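You operate a simulated robot arm through the tools that you are given. There is no shell and no other tool. Be economical: measure what you need, move in short steps, check, and stop when the job is done.

Carry out the task below with a simulated robot arm. There is one attempt and no reset: what you move stays moved.

## Task
Stick the KEYS label on the blue box and the CLIPS label on the green box.
Fine: press each on till it holds.
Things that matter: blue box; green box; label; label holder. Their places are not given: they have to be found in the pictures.

The check looks at the end state, three seconds after you hand in, the way a careful person would. Anything else that was tipped, shoved, dropped, spilled or broken makes it a failure.

## Robot
A 7-joint arm with a two-finger parallel gripper, fixed in place. Base frame: the origin is at the foot of the arm, x ahead of it, y to its left, z up; the work surface is at about z = 740. Units: mm, degrees, N and s.
Its first joint turns from -166.0 to 166.0 degrees. Payload 4.4 kg.
Tool frame: the origin (TCP) lies between the finger pads and is the grasp point; the fingertips stand 23 mm ahead of it; z points along the fingers, y is the line along which they close. Largest opening 94 mm; finger width 38, thickness 10; the body of the gripper, 54 by 96 mm, starts 39 mm behind the TCP.
Orientation is that of the tool frame in the base frame, as a unit quaternion [w, x, y, z]. With the fingers straight down and closing along the base's y, the tool's x points along the base's -x, its y along +y and its z along -z.

## Interface
- The arm moves only by the tool play_rows. Its argument "targets" is a list of rows, each a list of 7 numbers: the finger opening in mm, from 0 to 94, then the shift along the tool's x, y, z in mm, then the turn, a rotation vector about the tool's x, y, z in rad. In form: [[jaw, tx, ty, tz, wx, wy, wz], ...]. A call has 1 to 12 rows; each row shifts and turns the commanded pose from where the row before left it, along the tool's axes as they then stand. A row lasts 0.2 s, in which the tool goes at most 50 mm and 8.6 degrees; a call with a longer step from one row to the next is refused whole, and so is a gripper value outside its range. Where a pose cannot be reached the arm comes as near as it can. A force on the tool above 40 N (or 10 N above the force at the start of the call, whichever is more), or a blocked arm, ends the call early, and 0.2 s more pass. Each finger travels about 72 mm/s and halts on what it meets, pressing with about 22 N; the grip force reading is that of the motor and also rises with nothing between the fingers. The clock runs only during rows and for 0.2 s after the last one: add rows that do not move to give the fingers time. It gives the time, the measured TCP pose, the force on the tool (base axes), the opening and the grip force at its end, in the units of the frame above (readings bear some noise), with the torque about the TCP (base axes, N m) and any sound that the robot's microphone picked up.
- Cameras (640 x 400 px; columns grow to the right, rows downward): "scene" is fixed at [413.7, -497.1, 1475.8]; the picture's right is [0.65, -0.76, 0.00], its down [-0.51, -0.43, -0.74] and it looks along [0.57, 0.48, -0.67] (base axes); focal length 375 px, centre (320, 200). "wrist" rides on the gripper at [86, 16, -75] in the tool frame; the picture's right is [-0.18, 0.98, 0.00], its down [-0.58, -0.11, -0.81] and it looks along [-0.79, -0.15, 0.59] (tool axes); focal length 243 px, centre (320, 200).
- snapshot(camera): a new picture of that camera. It takes no simulated time.
- locate(camera, pixels): for up to 12 pixels [column, row] of the newest picture of that camera ("zoom" is the newest enlarged one), the place [x, y, z] in the base frame of the surface seen there, good to about 3 mm, but the place of the scene camera against the robot may be out by one fixed shift of up to 25 mm in any direction. It takes no simulated time.
- zoom(camera, box): a new picture of the part [left, top, right, bottom] of that camera's present view, enlarged. It takes no simulated time.
- hand_in(): hands the job in; it is judged then, once.

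Keep the steps short. Do not move on a guess: measure, check each grasp and each placing, and mend mistakes. In all there are 80 turns and 46 pictures (those below and enlarged ones count). Leave the gripper open and the arm clear of the work at the hand-in unless told otherwise, and finish with a single line.

The tools are called after ">>>" by a JSON object that holds its "fn" and its "kwargs". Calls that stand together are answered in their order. play_rows: Moves the arm, as the interface text tells. Its arguments: {"type":"object","properties":{"targets":{"type":"array"}},"required":["targets"]} The other tools are called the same way: snapshot (camera) takes a picture; locate (camera, pixels) gives the place of the surface under pixels of a picture; zoom (camera, box) takes an enlarged picture of a part of a camera's view; hand_in () hands the job in.

At the start:

```text
clock: 0.0
eef_pos: [822.3, -149.0, 1087.9]
tcp_rot: [0.0, 0.0, 1.0, 0.0]
force: [-0.2, 0.0, -0.3]
torque: [-0.01, 0.02, 0.01]
grip_width: 93.7
grasp_force: 0.1
```

scene: 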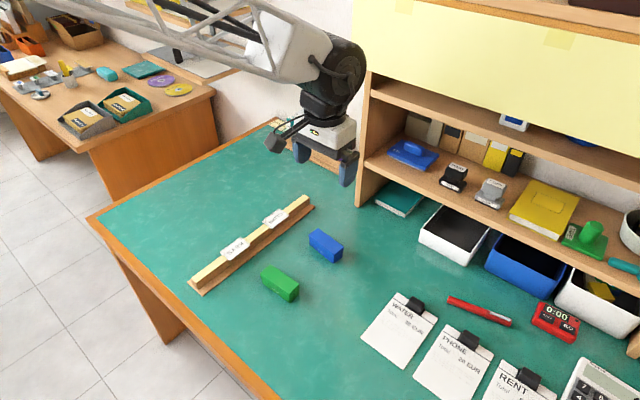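
wrist: 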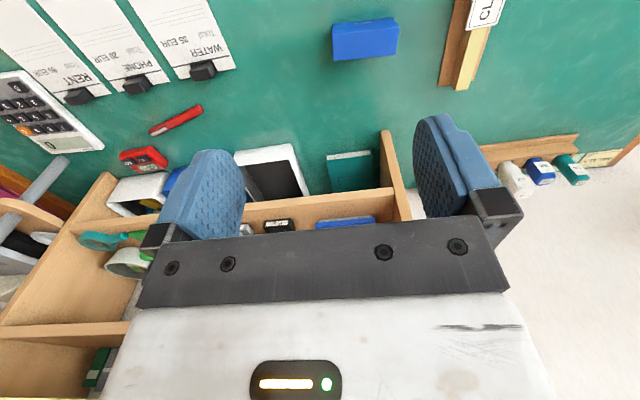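

I see a wooden label holder with two labels at about (235,248) and (275,217), the blue box at (326,245) and the green box at (280,284). I'll zoom in on them next.

>>> {"fn": "zoom", "kwargs": {"camera": "scene", "box": [180, 180, 360, 310]}}

>>> {"fn": "locate", "kwargs": {"camera": "scene", "pixels": [[235, 248], [275, 217], [326, 237], [326, 252], [280, 275], [280, 292], [197, 280], [305, 200], [330, 290]]}}

```text
3.08 times, centred on (270, 245) of scene
```

zoom: 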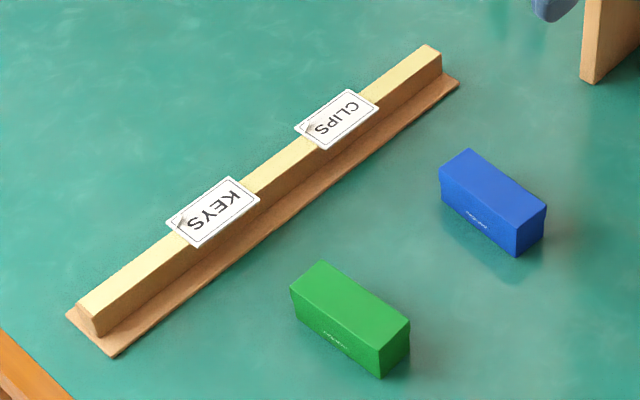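

```text
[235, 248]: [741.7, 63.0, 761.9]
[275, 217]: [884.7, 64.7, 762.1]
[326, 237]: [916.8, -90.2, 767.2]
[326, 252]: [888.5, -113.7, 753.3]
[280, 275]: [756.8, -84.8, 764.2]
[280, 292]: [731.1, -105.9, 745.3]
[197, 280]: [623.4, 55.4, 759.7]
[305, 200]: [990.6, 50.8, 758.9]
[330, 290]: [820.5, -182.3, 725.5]
```

Next I'll zoom in closer on both boxes and the labels.

>>> {"fn": "zoom", "kwargs": {"camera": "scene", "box": [255, 222, 351, 306]}}

>>> {"fn": "zoom", "kwargs": {"camera": "scene", "box": [215, 200, 295, 265]}}

```text
4.76 times, centred on (303, 264) of scene
```

zoom: 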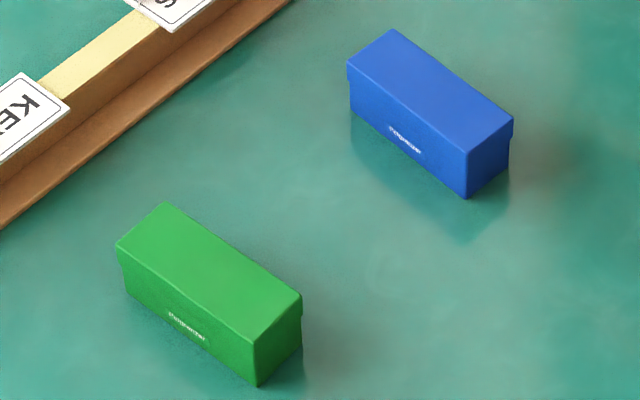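

```text
6.15 times, centred on (255, 232) of scene
```

zoom: 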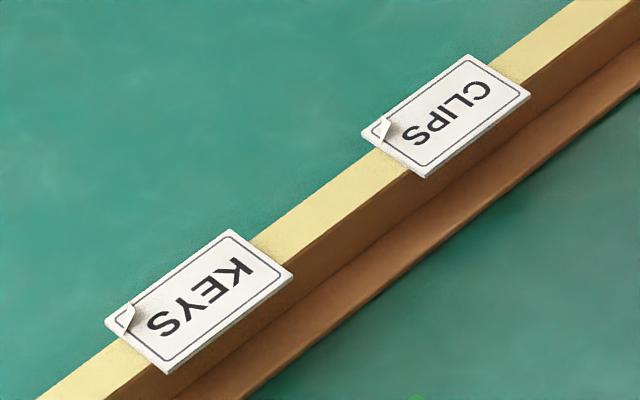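

Now I'll measure the label and bar corners in this zoom.

>>> {"fn": "locate", "kwargs": {"camera": "zoom", "pixels": [[109, 321], [230, 233], [289, 272], [167, 368], [366, 132], [467, 58], [525, 98], [425, 173], [325, 205], [370, 235], [385, 265], [330, 320]]}}

>>> {"fn": "zoom", "kwargs": {"camera": "scene", "box": [255, 222, 351, 306]}}

>>> {"fn": "locate", "kwargs": {"camera": "zoom", "pixels": [[350, 62], [393, 33], [509, 118], [467, 149], [466, 195], [121, 244], [165, 206], [298, 294], [254, 340], [257, 382], [400, 90], [210, 270]]}}

```text
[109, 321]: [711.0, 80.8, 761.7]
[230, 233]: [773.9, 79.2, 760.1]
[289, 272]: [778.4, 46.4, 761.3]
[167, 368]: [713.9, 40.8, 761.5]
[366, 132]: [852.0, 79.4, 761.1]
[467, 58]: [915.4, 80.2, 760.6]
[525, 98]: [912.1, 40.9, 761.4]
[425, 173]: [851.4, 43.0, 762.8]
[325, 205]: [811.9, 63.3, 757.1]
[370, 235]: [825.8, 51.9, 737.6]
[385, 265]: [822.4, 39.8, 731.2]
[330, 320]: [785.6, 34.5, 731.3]
```

```text
4.76 times, centred on (303, 264) of scene
```

zoom: 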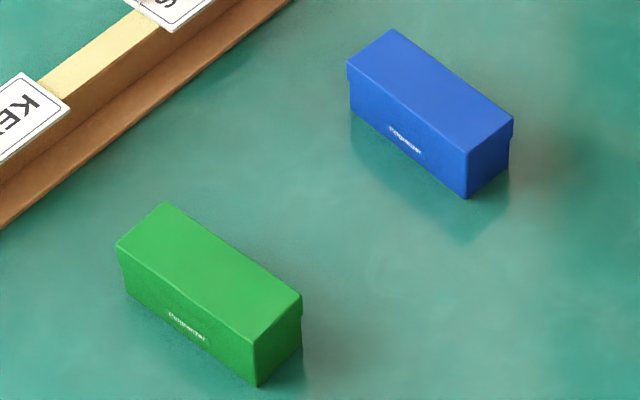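

```text
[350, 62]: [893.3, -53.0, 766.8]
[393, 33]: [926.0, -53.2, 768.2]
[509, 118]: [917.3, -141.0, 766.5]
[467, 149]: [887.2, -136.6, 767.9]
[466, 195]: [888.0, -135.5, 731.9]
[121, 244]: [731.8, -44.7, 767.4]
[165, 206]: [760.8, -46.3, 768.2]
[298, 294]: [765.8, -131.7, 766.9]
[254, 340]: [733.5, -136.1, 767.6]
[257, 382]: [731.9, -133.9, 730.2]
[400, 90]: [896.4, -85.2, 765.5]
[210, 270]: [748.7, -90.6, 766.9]
```

The labels are about 66 × 38 mm and rest across a narrow bar. The box tops are about 34 × 88 mm. The scene camera looks offset, so I'll move the arm to about (720, 0, 1000) and measure with the wrist camera.

>>> {"fn": "play_rows", "kwargs": {"targets": [[94, 20.4, 29.8, 17.6, 0, 0, 0], [94, 20.4, 29.8, 17.6, 0, 0, 0], [94, 20.4, 29.8, 17.6, 0, 0, 0], [94, 20.4, 29.8, 17.6, 0, 0, 0], [94, 20.4, 29.8, 17.6, 0, 0, 0], [94, 0, 0, 0, 0, 0, 0]]}}

>>> {"fn": "snapshot", "kwargs": {"camera": "wrist"}}

```text
clock: 1.4
eef_pos: [720.1, 0.3, 999.3]
tcp_rot: [0.001, 0.0, 1.0, 0.001]
force: [-0.2, -0.7, 0.9]
torque: [-0.02, -0.01, 0.02]
grip_width: 94.1
grasp_force: 0.1
```

```text
39 pictures are left
```

wrist: 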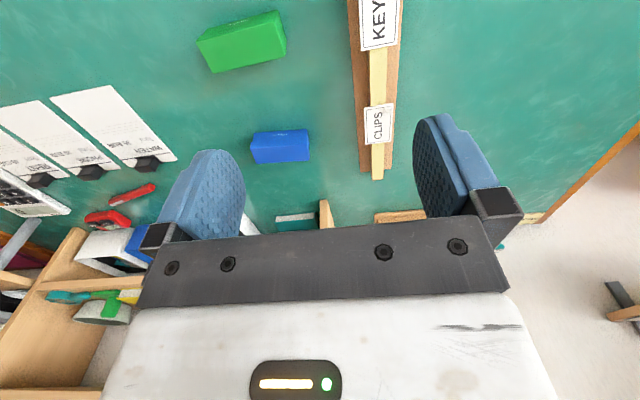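

KEYS, CLIPS and both boxes are all in view. I'll enlarge this region and locate the corners.

>>> {"fn": "zoom", "kwargs": {"camera": "wrist", "box": [190, 0, 430, 150]}}

```text
2.67 times, centred on (310, 75) of wrist
```

zoom: 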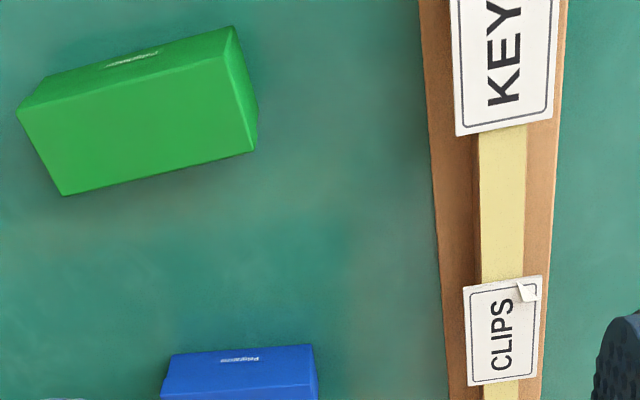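

>>> {"fn": "locate", "kwargs": {"camera": "zoom", "pixels": [[20, 108], [63, 193], [254, 150], [231, 58], [130, 120], [460, 132], [546, 114], [467, 291], [541, 279], [473, 384], [535, 375], [500, 200]]}}

>>> {"fn": "locate", "kwargs": {"camera": "wrist", "pixels": [[363, 20], [396, 20], [365, 47], [252, 150], [308, 147], [308, 158], [255, 161], [330, 60], [366, 70], [395, 70], [375, 20], [378, 125]]}}

```text
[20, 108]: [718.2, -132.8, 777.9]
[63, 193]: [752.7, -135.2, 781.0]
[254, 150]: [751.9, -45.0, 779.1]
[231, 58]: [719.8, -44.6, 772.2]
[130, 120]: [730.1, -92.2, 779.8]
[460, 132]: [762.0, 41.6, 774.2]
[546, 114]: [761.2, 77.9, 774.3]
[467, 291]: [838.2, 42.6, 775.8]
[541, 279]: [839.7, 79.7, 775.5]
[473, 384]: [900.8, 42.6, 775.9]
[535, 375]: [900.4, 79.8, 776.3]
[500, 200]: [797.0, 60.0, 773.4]
```

```text
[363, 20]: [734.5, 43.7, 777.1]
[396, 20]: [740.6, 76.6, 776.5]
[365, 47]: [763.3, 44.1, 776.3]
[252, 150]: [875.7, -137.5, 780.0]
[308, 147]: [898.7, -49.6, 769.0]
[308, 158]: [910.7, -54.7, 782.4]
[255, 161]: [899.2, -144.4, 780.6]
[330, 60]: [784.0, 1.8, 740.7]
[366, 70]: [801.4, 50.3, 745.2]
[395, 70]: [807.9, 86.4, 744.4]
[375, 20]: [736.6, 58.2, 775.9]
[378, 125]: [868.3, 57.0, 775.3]
```

The wrist camera gives these places:
- KEYS centre: about (731, 61), with label tops near z 775.
- CLIPS centre: about (870, 61).
- Green box centre: about (736, -90), top at z 780.
- Blue box centre: about (893, -96).

The scene camera is off by about (-13, 0, +13). Next I'll go above KEYS at z 850 with the jaws at 60 mm.

>>> {"fn": "play_rows", "kwargs": {"targets": [[60, -2.6, 15.2, 37, 0, 0, 0], [60, -2.6, 15.2, 37, 0, 0, 0], [60, -2.6, 15.2, 37, 0, 0, 0], [60, -2.6, 15.2, 37, 0, 0, 0], [60, 0, 0, 0, 0, 0, 0]]}}

>>> {"fn": "snapshot", "kwargs": {"camera": "wrist"}}

>>> {"fn": "zoom", "kwargs": {"camera": "scene", "box": [180, 180, 300, 280]}}

```text
clock: 2.6
eef_pos: [731.2, 60.3, 849.9]
tcp_rot: [-0.001, 0.0, 1.0, -0.001]
force: [-0.3, 0.0, 0.0]
torque: [0.0, -0.01, 0.0]
grip_width: 59.9
grasp_force: 0.0
```

```text
37 pictures are left
```

wrist: 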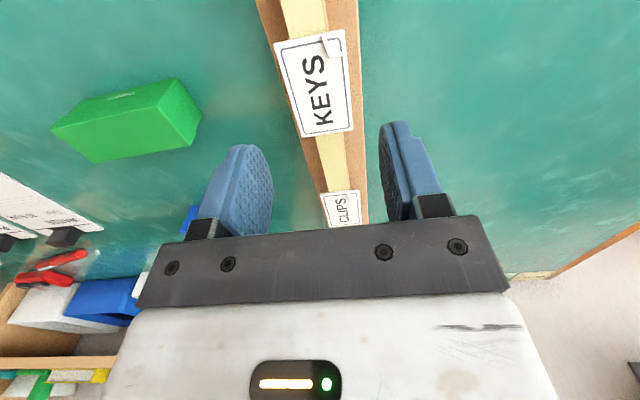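

```text
4.00 times, centred on (240, 230) of scene
```

zoom: 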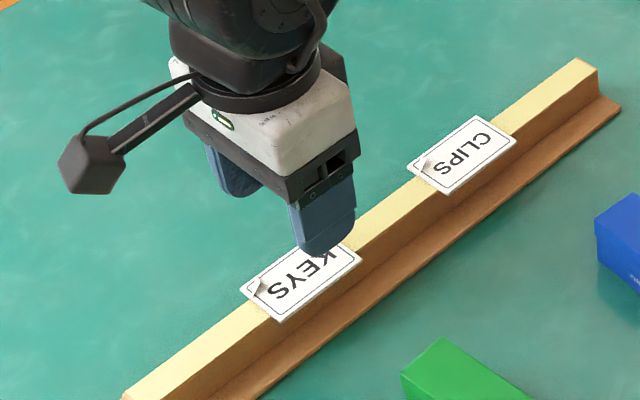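

I'll locate the KEYS corners and bar edges here, along with the green box corners.

>>> {"fn": "locate", "kwargs": {"camera": "wrist", "pixels": [[276, 44], [343, 32], [303, 135], [350, 128], [315, 85], [318, 150], [345, 150], [54, 129], [176, 82], [200, 118], [94, 161], [125, 120]]}}

```text
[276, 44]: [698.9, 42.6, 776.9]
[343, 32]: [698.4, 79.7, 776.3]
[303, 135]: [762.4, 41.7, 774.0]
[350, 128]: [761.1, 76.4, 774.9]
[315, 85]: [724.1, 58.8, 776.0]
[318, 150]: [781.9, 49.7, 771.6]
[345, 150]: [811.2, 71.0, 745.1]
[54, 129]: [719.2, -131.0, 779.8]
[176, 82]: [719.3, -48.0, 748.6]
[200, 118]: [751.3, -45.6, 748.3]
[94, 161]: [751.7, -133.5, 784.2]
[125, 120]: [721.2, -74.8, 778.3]
```

KEYS is centred at (730.2, 60.5), right under the TCP. I'll go down 57.5 mm with tips about 4 mm below the label and above the plank, then close.

>>> {"fn": "play_rows", "kwargs": {"targets": [[60, 0.8, 0.2, 20, 0, 0, 0], [60, 0, 0, 20, 0, 0, 0], [60, 0, 0, 17.5, 0, 0, 0], [60, 0, 0, 0, 0, 0, 0], [50, 0, 0, 0, 0, 0, 0], [42, 0, 0, 0, 0, 0, 0], [36, 0, 0, 0, 0, 0, 0], [30, 0, 0, 0, 0, 0, 0], [30, 0, 0, 0, 0, 0, 0]]}}

>>> {"fn": "zoom", "kwargs": {"camera": "scene", "box": [180, 180, 300, 280]}}

```text
clock: 4.6
eef_pos: [731.3, 60.6, 791.4]
tcp_rot: [0.0, 0.0, 1.0, 0.001]
force: [-0.5, 0.7, -0.8]
torque: [0.02, -0.03, 0.02]
grip_width: 38.2
grasp_force: 22.2
```

```text
4.00 times, centred on (240, 230) of scene
```

zoom: 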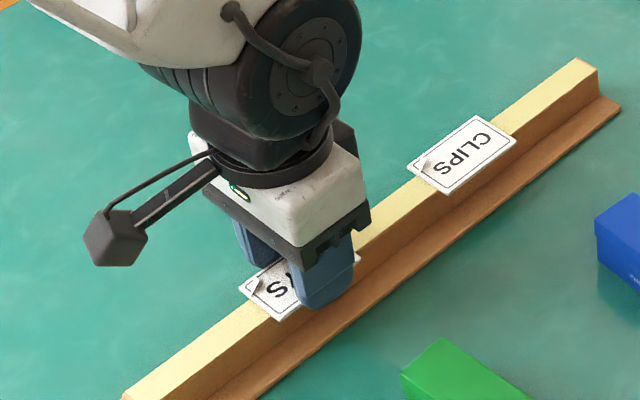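

It holds at 38.2 mm with 22 N. Next I'll lift it 100 mm and check.

>>> {"fn": "play_rows", "kwargs": {"targets": [[30, 0, 0, -10, 0, 0, 0], [30, 0, 0, -20, 0, 0, 0], [30, 0, 0, -35, 0, 0, 0], [30, 0, 0, -35, 0, 0, 0], [30, 0, 0, 0, 0, 0, 0]]}}

>>> {"fn": "snapshot", "kwargs": {"camera": "wrist"}}

>>> {"fn": "zoom", "kwargs": {"camera": "scene", "box": [180, 130, 350, 280]}}

```text
clock: 5.8
eef_pos: [730.4, 59.3, 891.8]
tcp_rot: [0.0, 0.0, 1.0, 0.001]
force: [-0.4, -0.1, -0.1]
torque: [-0.04, -0.01, 0.02]
grip_width: 38.0
grasp_force: 22.3
```

```text
34 pictures are left
```

wrist: 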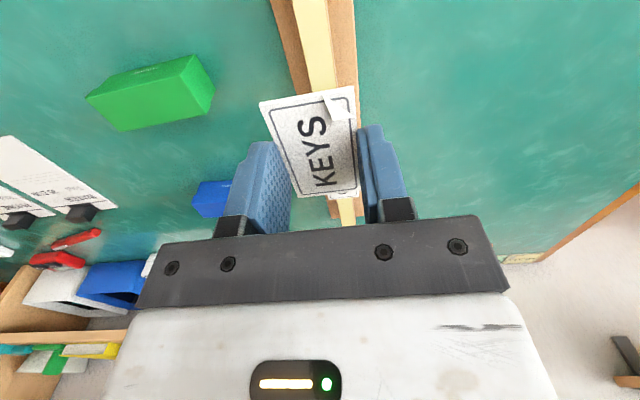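

```text
2.67 times, centred on (265, 205) of scene
```

zoom: 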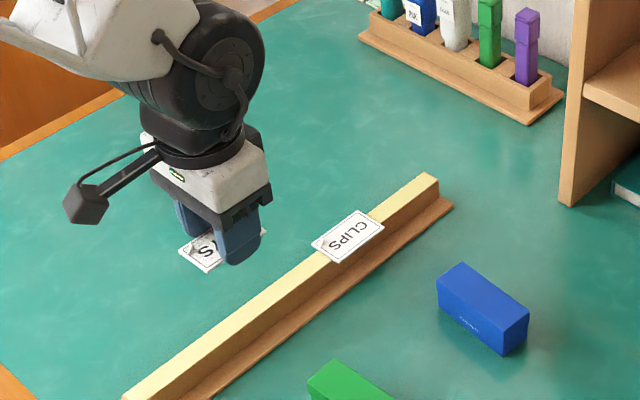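

KEYS is held level. Before moving to the blue box I'll check the shelf and tray distances near it, using an enlarged view for the box corners too.

>>> {"fn": "zoom", "kwargs": {"camera": "scene", "box": [290, 150, 490, 275]}}

>>> {"fn": "locate", "kwargs": {"camera": "scene", "pixels": [[357, 203], [366, 110], [368, 155], [420, 242], [466, 265], [486, 266], [375, 208], [430, 180], [312, 248], [340, 262], [330, 258]]}}

>>> {"fn": "locate", "kwargs": {"camera": "zoom", "pixels": [[62, 265], [92, 248], [172, 305], [146, 328], [118, 285], [145, 360], [90, 280], [130, 310]]}}

```text
3.20 times, centred on (390, 212) of scene
```

zoom: 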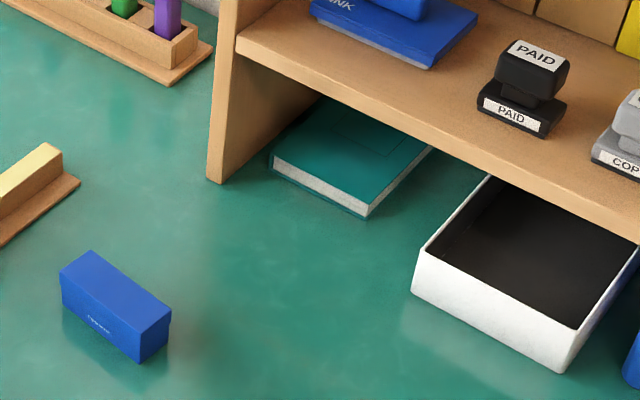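

```text
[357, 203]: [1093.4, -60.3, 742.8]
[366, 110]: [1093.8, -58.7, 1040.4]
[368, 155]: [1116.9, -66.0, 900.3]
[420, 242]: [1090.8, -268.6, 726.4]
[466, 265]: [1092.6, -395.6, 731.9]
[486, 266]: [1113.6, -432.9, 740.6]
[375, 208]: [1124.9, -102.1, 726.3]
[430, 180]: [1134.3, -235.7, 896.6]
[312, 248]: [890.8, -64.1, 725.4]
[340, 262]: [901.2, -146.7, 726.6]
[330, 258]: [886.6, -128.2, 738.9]
```

```text
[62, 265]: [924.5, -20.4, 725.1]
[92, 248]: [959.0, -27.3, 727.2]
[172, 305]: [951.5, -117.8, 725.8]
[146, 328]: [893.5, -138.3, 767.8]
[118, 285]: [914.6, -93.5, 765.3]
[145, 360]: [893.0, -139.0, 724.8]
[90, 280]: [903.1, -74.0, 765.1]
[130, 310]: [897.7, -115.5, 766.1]
```

The shelf front is near x ≥ 1080, well clear. I'll carry the label at z 890 to above the blue box and then turn it +85° about vertical.

>>> {"fn": "play_rows", "kwargs": {"targets": [[30, -27.1, -25.9, 0, 0, 0, 0], [30, -27.1, -25.9, 0, 0, 0, 0], [30, -27.1, -25.9, 0, 0, 0, 0], [30, -27.1, -25.9, 0, 0, 0, 0], [30, -27.1, -25.9, 0, 0, 0, 0], [30, -27.1, -25.9, 0, 0, 0, 0], [30, 0, 0, 0, 0, 0, 0]]}}

>>> {"fn": "play_rows", "kwargs": {"targets": [[30, 0, 0, 0, 0, 0, -0.1349], [30, 0, 0, 0, 0, 0, -0.1349], [30, 0, 0, 0, 0, 0, -0.1349], [30, 0, 0, 0, 0, 0, -0.1349], [30, 0, 0, 0, 0, 0, -0.1349], [30, 0, 0, 0, 0, 0, -0.1349], [30, 0, 0, 0, 0, 0, -0.1349], [30, 0, 0, 0, 0, 0, -0.1349], [30, 0, 0, 0, 0, 0, -0.1349], [30, 0, 0, 0, 0, 0, -0.1349], [30, 0, 0, 0, 0, 0, -0.1349], [30, 0, 0, 0, 0, 0, 0]]}}

>>> {"fn": "snapshot", "kwargs": {"camera": "wrist"}}

```text
clock: 7.4
eef_pos: [892.9, -95.4, 893.3]
tcp_rot: [0.0, 0.0, 1.0, -0.001]
force: [0.4, 0.3, -0.1]
torque: [-0.03, -0.01, 0.01]
grip_width: 38.4
grasp_force: 21.8
```

```text
clock: 10.0
eef_pos: [893.2, -95.1, 893.4]
tcp_rot: [0.0, -0.677, 0.736, 0.0]
force: [-0.4, -0.3, -0.2]
torque: [0.0, -0.01, -0.01]
grip_width: 38.2
grasp_force: 21.9
```

```text
31 pictures are left
```

wrist: 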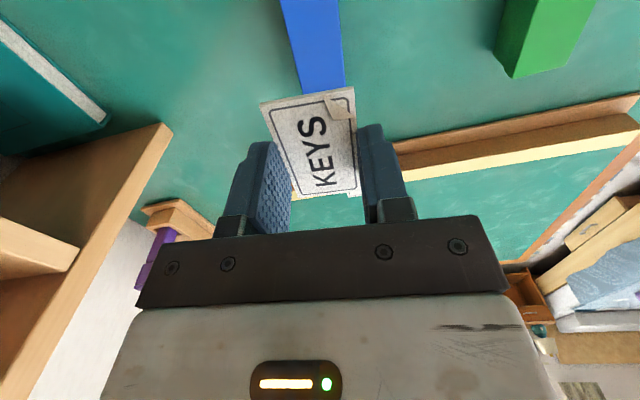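

Now I'll locate the visible blue box top edges and the label corners here.

>>> {"fn": "locate", "kwargs": {"camera": "wrist", "pixels": [[284, 5], [298, 75], [301, 88], [336, 5], [342, 75], [320, 40], [318, 90], [264, 106], [351, 93], [298, 194], [357, 188], [310, 150]]}}

```text
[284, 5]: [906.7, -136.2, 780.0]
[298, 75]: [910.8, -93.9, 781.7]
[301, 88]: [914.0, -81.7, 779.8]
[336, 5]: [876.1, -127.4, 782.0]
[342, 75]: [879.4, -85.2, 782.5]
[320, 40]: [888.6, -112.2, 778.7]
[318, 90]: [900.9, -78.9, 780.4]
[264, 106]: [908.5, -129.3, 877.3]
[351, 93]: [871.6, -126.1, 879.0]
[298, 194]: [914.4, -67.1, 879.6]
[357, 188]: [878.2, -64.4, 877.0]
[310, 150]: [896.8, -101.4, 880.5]
```

To pin down the blue box's centre and yaw, I'll enlarge it in both cameras and sample along its edges.

>>> {"fn": "zoom", "kwargs": {"camera": "wrist", "box": [250, 0, 378, 80]}}

>>> {"fn": "locate", "kwargs": {"camera": "zoom", "pixels": [[170, 20], [190, 120], [210, 220], [230, 320], [415, 20], [430, 120], [440, 220], [450, 320], [300, 100], [300, 200], [330, 300], [350, 380]]}}

>>> {"fn": "zoom", "kwargs": {"camera": "scene", "box": [294, 215, 358, 271]}}

```text
5.00 times, centred on (314, 40) of wrist
```

zoom: 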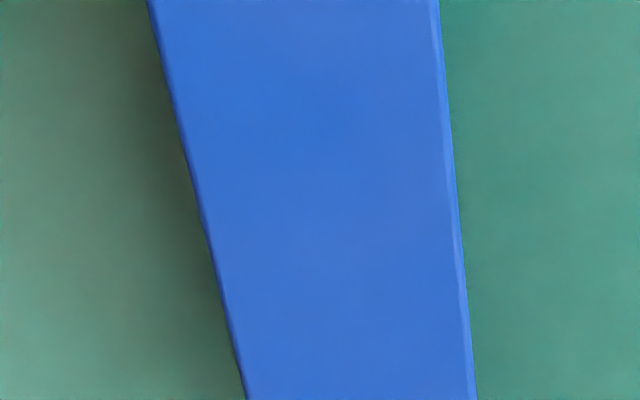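

```text
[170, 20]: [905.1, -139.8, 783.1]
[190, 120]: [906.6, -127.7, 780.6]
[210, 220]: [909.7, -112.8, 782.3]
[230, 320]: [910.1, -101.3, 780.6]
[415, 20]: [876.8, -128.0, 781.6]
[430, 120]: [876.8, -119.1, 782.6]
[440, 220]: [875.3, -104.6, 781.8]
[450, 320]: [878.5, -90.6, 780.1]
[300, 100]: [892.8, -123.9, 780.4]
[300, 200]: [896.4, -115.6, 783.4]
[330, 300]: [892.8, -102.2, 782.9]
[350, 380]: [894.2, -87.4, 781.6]
```

```text
7.14 times, centred on (326, 243) of scene
```

zoom: 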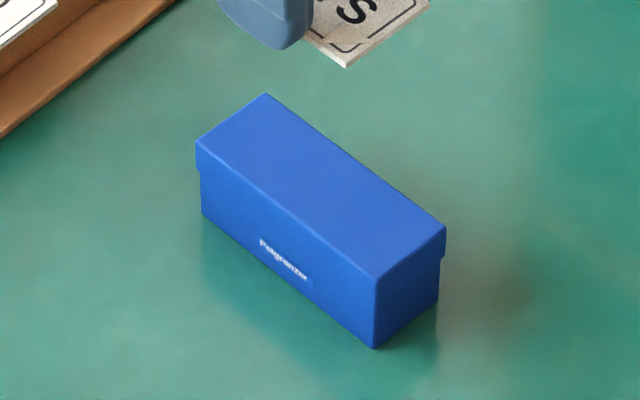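

Working it out from the pixels, the blue lid edges lie at ±17.6 mm in tool y and within 0.6° of parallel, so the tool is centred. The label is 38 mm wide, so the fingers clear the lid by about 1.4 mm a side. I'll trim the yaw and descend to just above the lid.

>>> {"fn": "play_rows", "kwargs": {"targets": [[30, 0, 0, 25, 0, 0, 0.008], [30, 0, 0, 25, 0, 0, 0], [30, 0, 0, 20, 0, 0, 0], [30, 0, 0, 12, 0, 0, 0], [30, 0, 0, 0, 0, 0, 0]]}}

>>> {"fn": "snapshot", "kwargs": {"camera": "wrist"}}

>>> {"fn": "zoom", "kwargs": {"camera": "scene", "box": [280, 195, 376, 271]}}

```text
clock: 11.2
eef_pos: [894.2, -94.3, 811.3]
tcp_rot: [0.0, -0.672, 0.74, 0.0]
force: [0.1, -0.1, -0.2]
torque: [0.01, 0.0, -0.03]
grip_width: 38.0
grasp_force: 22.1
```

```text
28 pictures are left
```

wrist: 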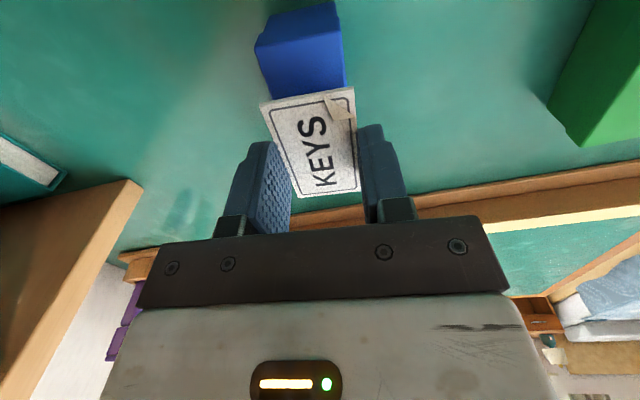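

```text
5.26 times, centred on (328, 233) of scene
```

zoom: 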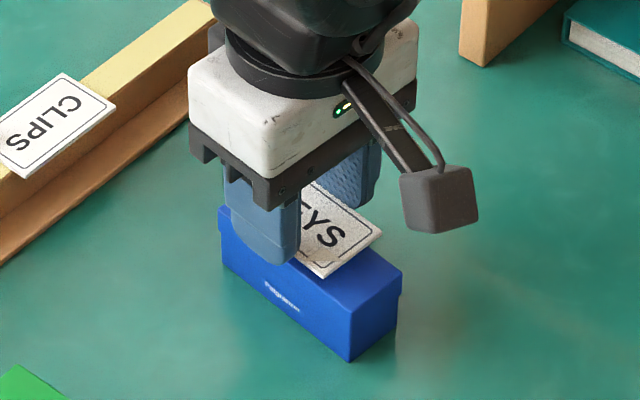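

The label is hovering over the lid. I'll enlarge the visible lid end to recheck the centring before touching.

>>> {"fn": "zoom", "kwargs": {"camera": "wrist", "box": [230, 0, 390, 100]}}

```text
4.00 times, centred on (310, 50) of wrist
```

zoom: 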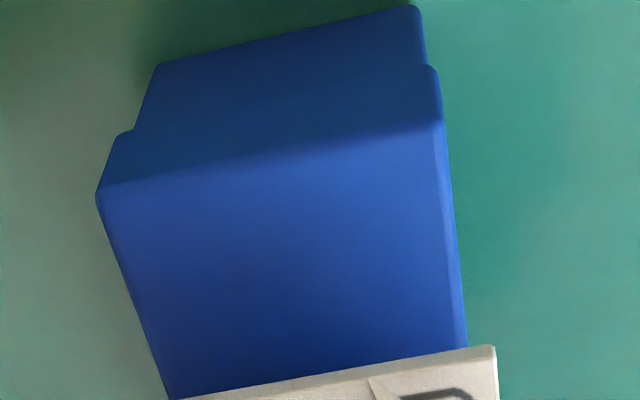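

The lid spans -17.8 to +17.2 mm in tool y, and its near end is at tool x ≈ 49. So I'll shift +3 in tool x and -0.3 in y, then come down gently until contact, watching the force.

>>> {"fn": "play_rows", "kwargs": {"targets": [[30, 3, -0.3, 0, 0, 0, 0], [30, 0, 0, 5, 0, 0, 0], [30, 0, 0, 4, 0, 0, 0], [30, 0, 0, 2, 0, 0, 0], [30, 0, 0, 1, 0, 0, 0], [30, 0, 0, 0, 0, 0, 0]]}}

```text
clock: 12.6
eef_pos: [893.9, -98.1, 799.6]
tcp_rot: [0.0, -0.672, 0.74, 0.0]
force: [0.3, -0.2, 6.4]
torque: [-0.01, 0.05, -0.03]
grip_width: 38.1
grasp_force: 22.1
```

There's contact with 6.4 N at z 799.6. The tips are already below lid level, so it's the label touching. I'll press down a little more.

>>> {"fn": "play_rows", "kwargs": {"targets": [[30, 0, 0, 1, 0, 0, 0], [30, 0, 0, 1, 0, 0, 0], [30, 0, 0, 0, 0, 0, 0], [30, 0, 0, 0, 0, 0, 0]]}}

>>> {"fn": "zoom", "kwargs": {"camera": "scene", "box": [280, 195, 376, 271]}}

```text
clock: 13.6
eef_pos: [893.1, -98.0, 798.8]
tcp_rot: [0.001, -0.672, 0.74, 0.0]
force: [0.5, -0.2, 25.3]
torque: [0.0, -0.03, 0.01]
grip_width: 38.1
grasp_force: 22.1
```

```text
5.26 times, centred on (328, 233) of scene
```

zoom: 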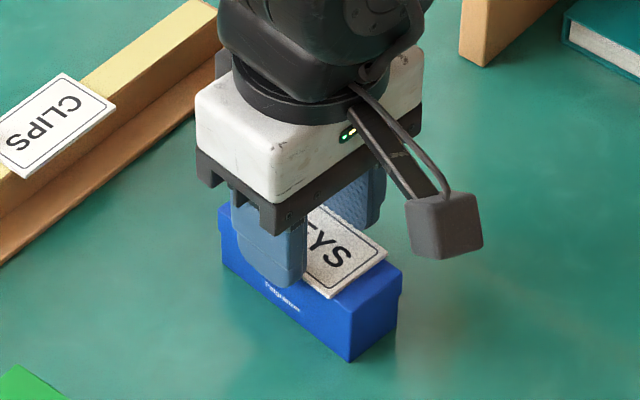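

It's pressed at 25 N and the label sits flat on the lid. I'll hold for a second, ease the force, open to 56 mm and lift away.

>>> {"fn": "play_rows", "kwargs": {"targets": [[30, 0, 0, 0, 0, 0, 0], [30, 0, 0, 0, 0, 0, 0], [30, 0, 0, 0, 0, 0, 0], [30, 0, 0, 0, 0, 0, 0], [30, 0, 0, -1.5, 0, 0, 0], [42, 0, 0, 0, 0, 0, 0], [50, 0, 0, 0, 0, 0, 0], [56, 0, 0, 0, 0, 0, 0], [56, 0, 0, 0, 0, 0, 0]]}}

>>> {"fn": "play_rows", "kwargs": {"targets": [[56, 0, 0, -10, 0, 0, 0], [56, 0, 0, -20, 0, 0, 0], [56, 0, 0, -25, 0, 0, 0], [56, 0, 0, -25, 0, 0, 0], [56, 0, 0, 0, 0, 0, 0]]}}

>>> {"fn": "zoom", "kwargs": {"camera": "scene", "box": [280, 195, 376, 271]}}

>>> {"fn": "snapshot", "kwargs": {"camera": "wrist"}}

```text
clock: 15.6
eef_pos: [893.6, -97.8, 798.0]
tcp_rot: [0.0, -0.672, 0.74, 0.0]
force: [0.9, 0.5, 0.6]
torque: [-0.01, 0.03, 0.0]
grip_width: 56.1
grasp_force: 0.0
```

```text
clock: 16.8
eef_pos: [893.0, -99.5, 878.6]
tcp_rot: [0.0, -0.672, 0.74, -0.001]
force: [-0.4, 0.3, -0.2]
torque: [-0.01, -0.01, -0.01]
grip_width: 55.8
grasp_force: 0.0
```

```text
5.26 times, centred on (328, 233) of scene
```

zoom: 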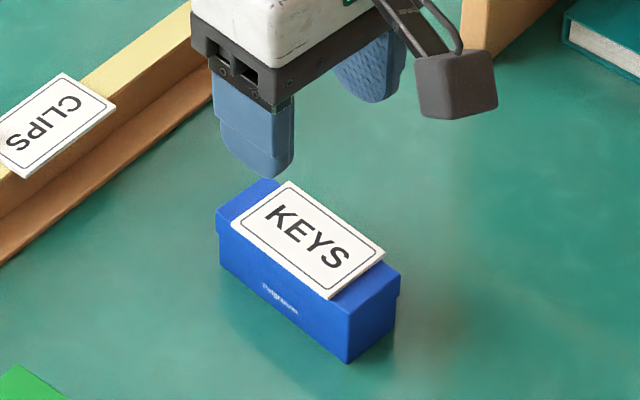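

```text
23 pictures are left
```

wrist: 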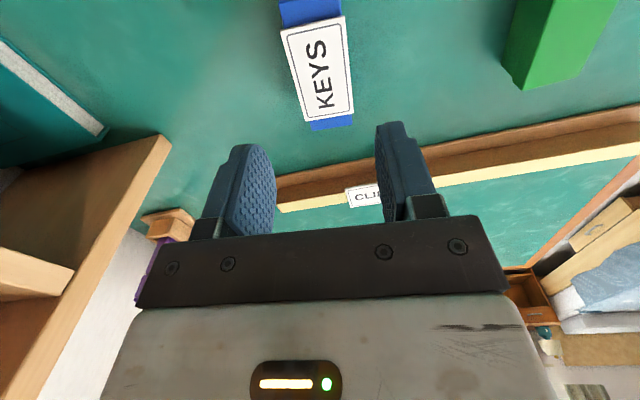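

KEYS is flat on the blue lid and its curled corner has gone down, so it has stuck. Next I'll turn back and go over CLIPS at about (870, 61).

>>> {"fn": "play_rows", "kwargs": {"targets": [[60, 0, 0, 0, 0, 0, 0.13406], [60, 0, 0, 0, 0, 0, 0.13406], [60, 0, 0, 0, 0, 0, 0.13406], [60, 0, 0, 0, 0, 0, 0.13406], [60, 0, 0, 0, 0, 0, 0.13406], [60, 0, 0, 0, 0, 0, 0.13406], [60, 0, 0, 0, 0, 0, 0.13406], [60, 0, 0, 0, 0, 0, 0.13406], [60, 0, 0, 0, 0, 0, 0.13406], [60, 0, 0, 0, 0, 0, 0.13406], [60, 0, 0, 0, 0, 0, 0.13406], [60, 0, 0, 0, 0, 0, 0]]}}

>>> {"fn": "play_rows", "kwargs": {"targets": [[60, 5.75, 40, 0, 0, 0, 0], [60, 5.75, 40, 0, 0, 0, 0], [60, 5.75, 40, 0, 0, 0, 0], [60, 5.75, 40, 0, 0, 0, 0], [60, 0, 0, 28, 0, 0, 0], [60, 0, 0, 0, 0, 0, 0]]}}

>>> {"fn": "snapshot", "kwargs": {"camera": "wrist"}}

```text
clock: 19.4
eef_pos: [892.9, -98.3, 878.6]
tcp_rot: [0.0, 0.001, 1.0, -0.001]
force: [0.2, -0.1, -0.3]
torque: [0.01, -0.02, -0.03]
grip_width: 60.0
grasp_force: 0.0
```

```text
clock: 20.8
eef_pos: [870.5, 62.1, 850.7]
tcp_rot: [0.0, 0.0, 1.0, 0.0]
force: [-0.6, 0.8, -0.7]
torque: [0.03, -0.01, -0.02]
grip_width: 60.1
grasp_force: 0.1
```

```text
22 pictures are left
```

wrist: 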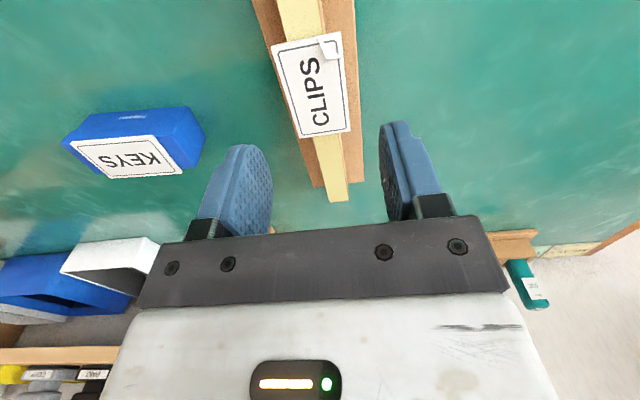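

CLIPS is centred under the tool to within about 1 mm. I'll shift -1.2 mm in y, go down 59 mm and grip it as before.

>>> {"fn": "play_rows", "kwargs": {"targets": [[60, 0, -1.2, 20, 0, 0, 0], [60, 0, 0, 20, 0, 0, 0], [60, 0, 0, 19, 0, 0, 0], [60, 0, 0, 0, 0, 0, 0], [50, 0, 0, 0, 0, 0, 0], [42, 0, 0, 0, 0, 0, 0], [36, 0, 0, 0, 0, 0, 0], [30, 0, 0, 0, 0, 0, 0], [30, 0, 0, 0, 0, 0, 0]]}}

>>> {"fn": "zoom", "kwargs": {"camera": "scene", "box": [220, 150, 340, 250]}}

```text
clock: 22.8
eef_pos: [870.0, 60.1, 792.1]
tcp_rot: [0.0, 0.0, 1.0, 0.0]
force: [0.5, -0.1, 0.1]
torque: [-0.02, -0.04, 0.01]
grip_width: 38.1
grasp_force: 21.7
```

```text
4.00 times, centred on (280, 200) of scene
```

zoom: 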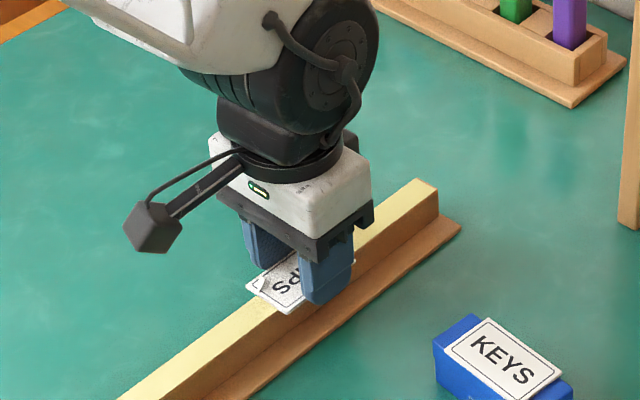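

It's gripped at 38.1 mm. I'll lift it, carry it over the green box at about (736, -90) and turn it +91°.

>>> {"fn": "play_rows", "kwargs": {"targets": [[30, 0, 0, -10, 0, 0, 0], [30, 0, 0, -20, 0, 0, 0], [30, 0, 0, -35, 0, 0, 0], [30, 0, 0, -35, 0, 0, 0], [30, 26.8, -30, 0, 0, 0, 0], [30, 26.8, -30, 0, 0, 0, 0], [30, 26.8, -30, 0, 0, 0, 0], [30, 26.8, -30, 0, 0, 0, 0], [30, 26.8, -30, 0, 0, 0, 0], [30, 0, 0, 0, 0, 0, 0]]}}

>>> {"fn": "play_rows", "kwargs": {"targets": [[30, 0, 0, 0, 0, 0, -0.1444], [30, 0, 0, 0, 0, 0, -0.1444], [30, 0, 0, 0, 0, 0, -0.1444], [30, 0, 0, 0, 0, 0, -0.1444], [30, 0, 0, 0, 0, 0, -0.1444], [30, 0, 0, 0, 0, 0, -0.1444], [30, 0, 0, 0, 0, 0, -0.1444], [30, 0, 0, 0, 0, 0, -0.1444], [30, 0, 0, 0, 0, 0, -0.1444], [30, 0, 0, 0, 0, 0, -0.1444], [30, 0, 0, 0, 0, 0, -0.1444], [30, 0, 0, 0, 0, 0, 0]]}}

>>> {"fn": "snapshot", "kwargs": {"camera": "wrist"}}

>>> {"fn": "zoom", "kwargs": {"camera": "wrist", "box": [250, 0, 378, 80]}}

```text
clock: 25.0
eef_pos: [735.5, -91.2, 893.8]
tcp_rot: [0.001, 0.0, 1.0, 0.0]
force: [-0.8, -0.4, 0.7]
torque: [-0.01, 0.0, 0.01]
grip_width: 38.2
grasp_force: 22.0
```

```text
clock: 27.6
eef_pos: [734.9, -89.5, 892.7]
tcp_rot: [0.0, 0.714, -0.7, 0.0]
force: [-0.1, 0.2, 0.0]
torque: [0.02, 0.0, 0.01]
grip_width: 38.1
grasp_force: 21.8
```

```text
20 pictures are left
```

wrist: 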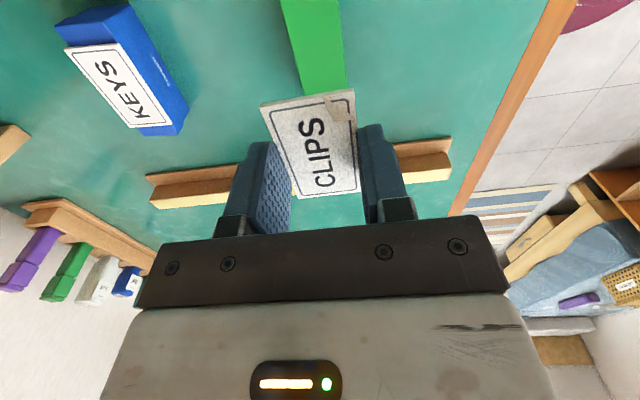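

```text
5.00 times, centred on (314, 40) of wrist
```

zoom: 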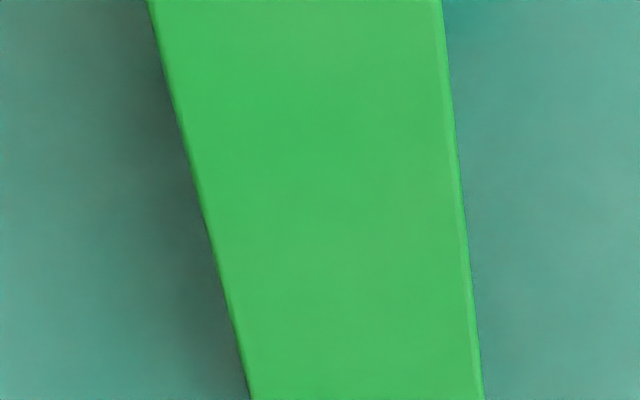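

The green lid edges come out at -17.1 and +18.4 mm in tool y and are parallel. I'll shift +0.6 mm in y and go down to just above the lid.

>>> {"fn": "play_rows", "kwargs": {"targets": [[30, 0, 0.6, 25, 0, 0, 0], [30, 0, 0, 25, 0, 0, 0], [30, 0, 0, 20, 0, 0, 0], [30, 0, 0, 11, 0, 0, 0], [30, 0, 0, 0, 0, 0, 0]]}}

>>> {"fn": "zoom", "kwargs": {"camera": "wrist", "box": [230, 0, 390, 100]}}

```text
clock: 28.8
eef_pos: [734.8, -88.6, 811.0]
tcp_rot: [0.0, 0.713, -0.701, 0.0]
force: [-0.1, 0.3, 0.3]
torque: [0.0, 0.0, 0.0]
grip_width: 38.1
grasp_force: 21.8
```

```text
4.00 times, centred on (310, 50) of wrist
```

zoom: 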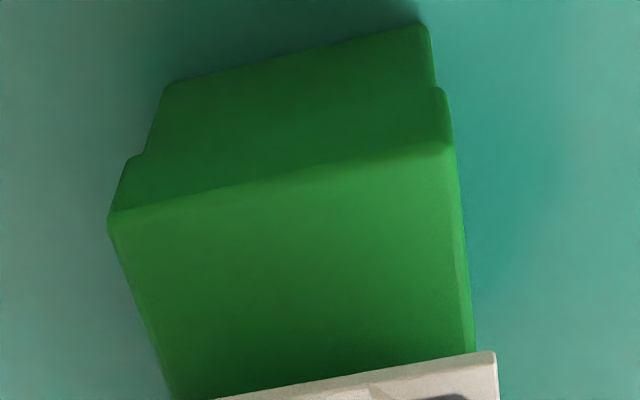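

It's off-centre by only +0.35 mm in y and about +2 mm along the lid. I'll correct that and lower gently to contact.

>>> {"fn": "play_rows", "kwargs": {"targets": [[30, 2, 0.35, 0, 0, 0, 0], [30, 0, 0, 5, 0, 0, 0], [30, 0, 0, 4, 0, 0, 0], [30, 0, 0, 2, 0, 0, 0], [30, 0, 0, 1, 0, 0, 0], [30, 0, 0, 0, 0, 0, 0]]}}

```text
clock: 30.2
eef_pos: [734.3, -91.1, 799.5]
tcp_rot: [0.0, 0.713, -0.701, 0.0]
force: [-2.8, -0.7, 11.3]
torque: [0.0, 0.09, 0.02]
grip_width: 37.9
grasp_force: 21.5
```

There's contact with 11 N down and a slight -2.8 N in x. I'll press about 1.5 mm more.

>>> {"fn": "play_rows", "kwargs": {"targets": [[30, 0, 0, 0.8, 0, 0, 0], [30, 0, 0, 0.8, 0, 0, 0], [30, 0, 0, 0, 0, 0, 0], [30, 0, 0, 0, 0, 0, 0]]}}

>>> {"fn": "zoom", "kwargs": {"camera": "scene", "box": [230, 230, 326, 306]}}

```text
clock: 31.2
eef_pos: [735.3, -91.4, 798.0]
tcp_rot: [0.0, 0.714, -0.7, 0.001]
force: [1.4, 0.1, 26.2]
torque: [-0.04, -0.06, 0.02]
grip_width: 37.8
grasp_force: 22.2
```

```text
5.26 times, centred on (278, 268) of scene
```

zoom: 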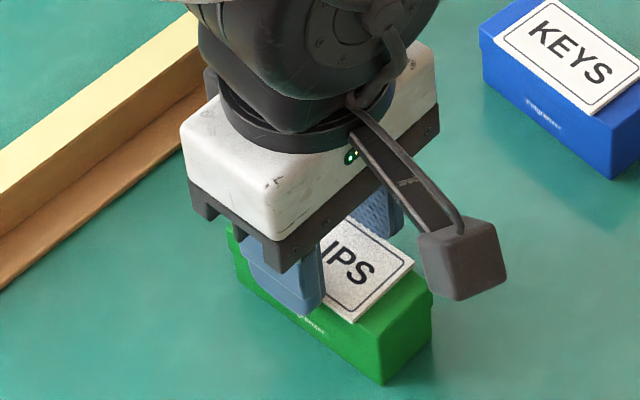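

It's pressed at 26 N with the label flat. I'll hold, ease off, open and lift.

>>> {"fn": "play_rows", "kwargs": {"targets": [[30, 0, 0, 0, 0, 0, 0], [30, 0, 0, 0, 0, 0, 0], [30, 0, 0, 0, 0, 0, 0], [30, 0, 0, 0, 0, 0, 0], [30, 0, 0, -1.5, 0, 0, 0], [42, 0, 0, 0, 0, 0, 0], [50, 0, 0, 0, 0, 0, 0], [56, 0, 0, 0, 0, 0, 0], [56, 0, 0, 0, 0, 0, 0]]}}

>>> {"fn": "play_rows", "kwargs": {"targets": [[56, 0, 0, -10, 0, 0, 0], [56, 0, 0, -20, 0, 0, 0], [80, 0, 0, -35, 0, 0, 0], [94, 0, 0, -40, 0, 0, 0], [94, 0, 0, -45, 0, 0, 0], [94, 0, 0, -45, 0, 0, 0], [94, 0, 0, 0, 0, 0, 0]]}}

>>> {"fn": "zoom", "kwargs": {"camera": "scene", "box": [180, 180, 360, 310]}}

>>> {"fn": "zoom", "kwargs": {"camera": "scene", "box": [250, 235, 320, 306]}}

```text
clock: 33.2
eef_pos: [734.4, -91.0, 799.3]
tcp_rot: [0.0, 0.713, -0.701, -0.001]
force: [0.4, -0.3, -0.3]
torque: [-0.01, 0.0, -0.03]
grip_width: 56.2
grasp_force: 0.1
```

```text
clock: 34.8
eef_pos: [737.2, -91.3, 996.6]
tcp_rot: [0.0, 0.713, -0.701, -0.001]
force: [-0.4, 0.0, 0.4]
torque: [0.01, -0.02, 0.03]
grip_width: 93.9
grasp_force: 0.1
```

```text
3.08 times, centred on (270, 245) of scene
```

zoom: 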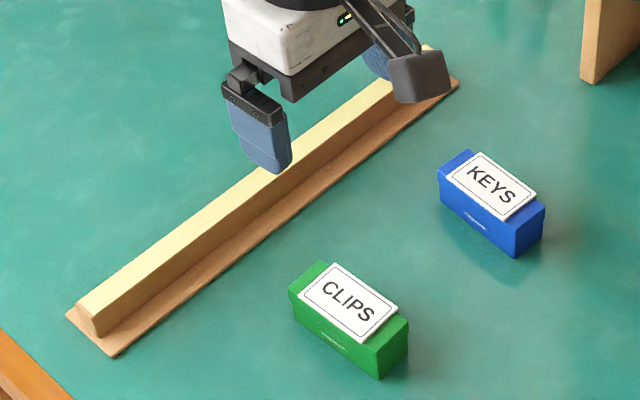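

```text
5.63 times, centred on (285, 270) of scene
```

zoom: 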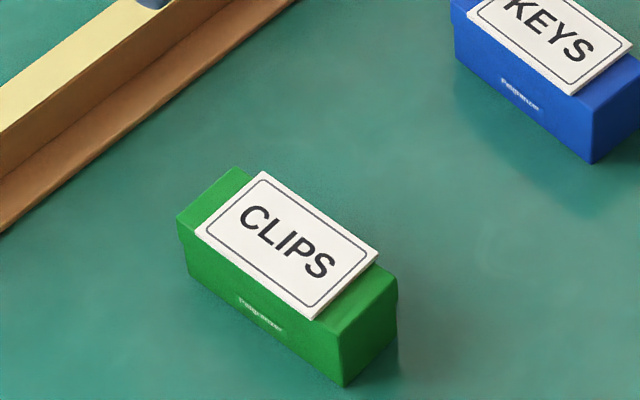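

Both labels lie flat with their corners down. The boxes and holder are where they were, the gripper is open and the arm is clear, so I'm handing in.

>>> {"fn": "hand_in", "kwargs": {}}

```text
The job is handed in.
```

The KEYS label is stuck on the blue box and the CLIPS label on the green box, both pressed flat on the lids; the job is handed in.
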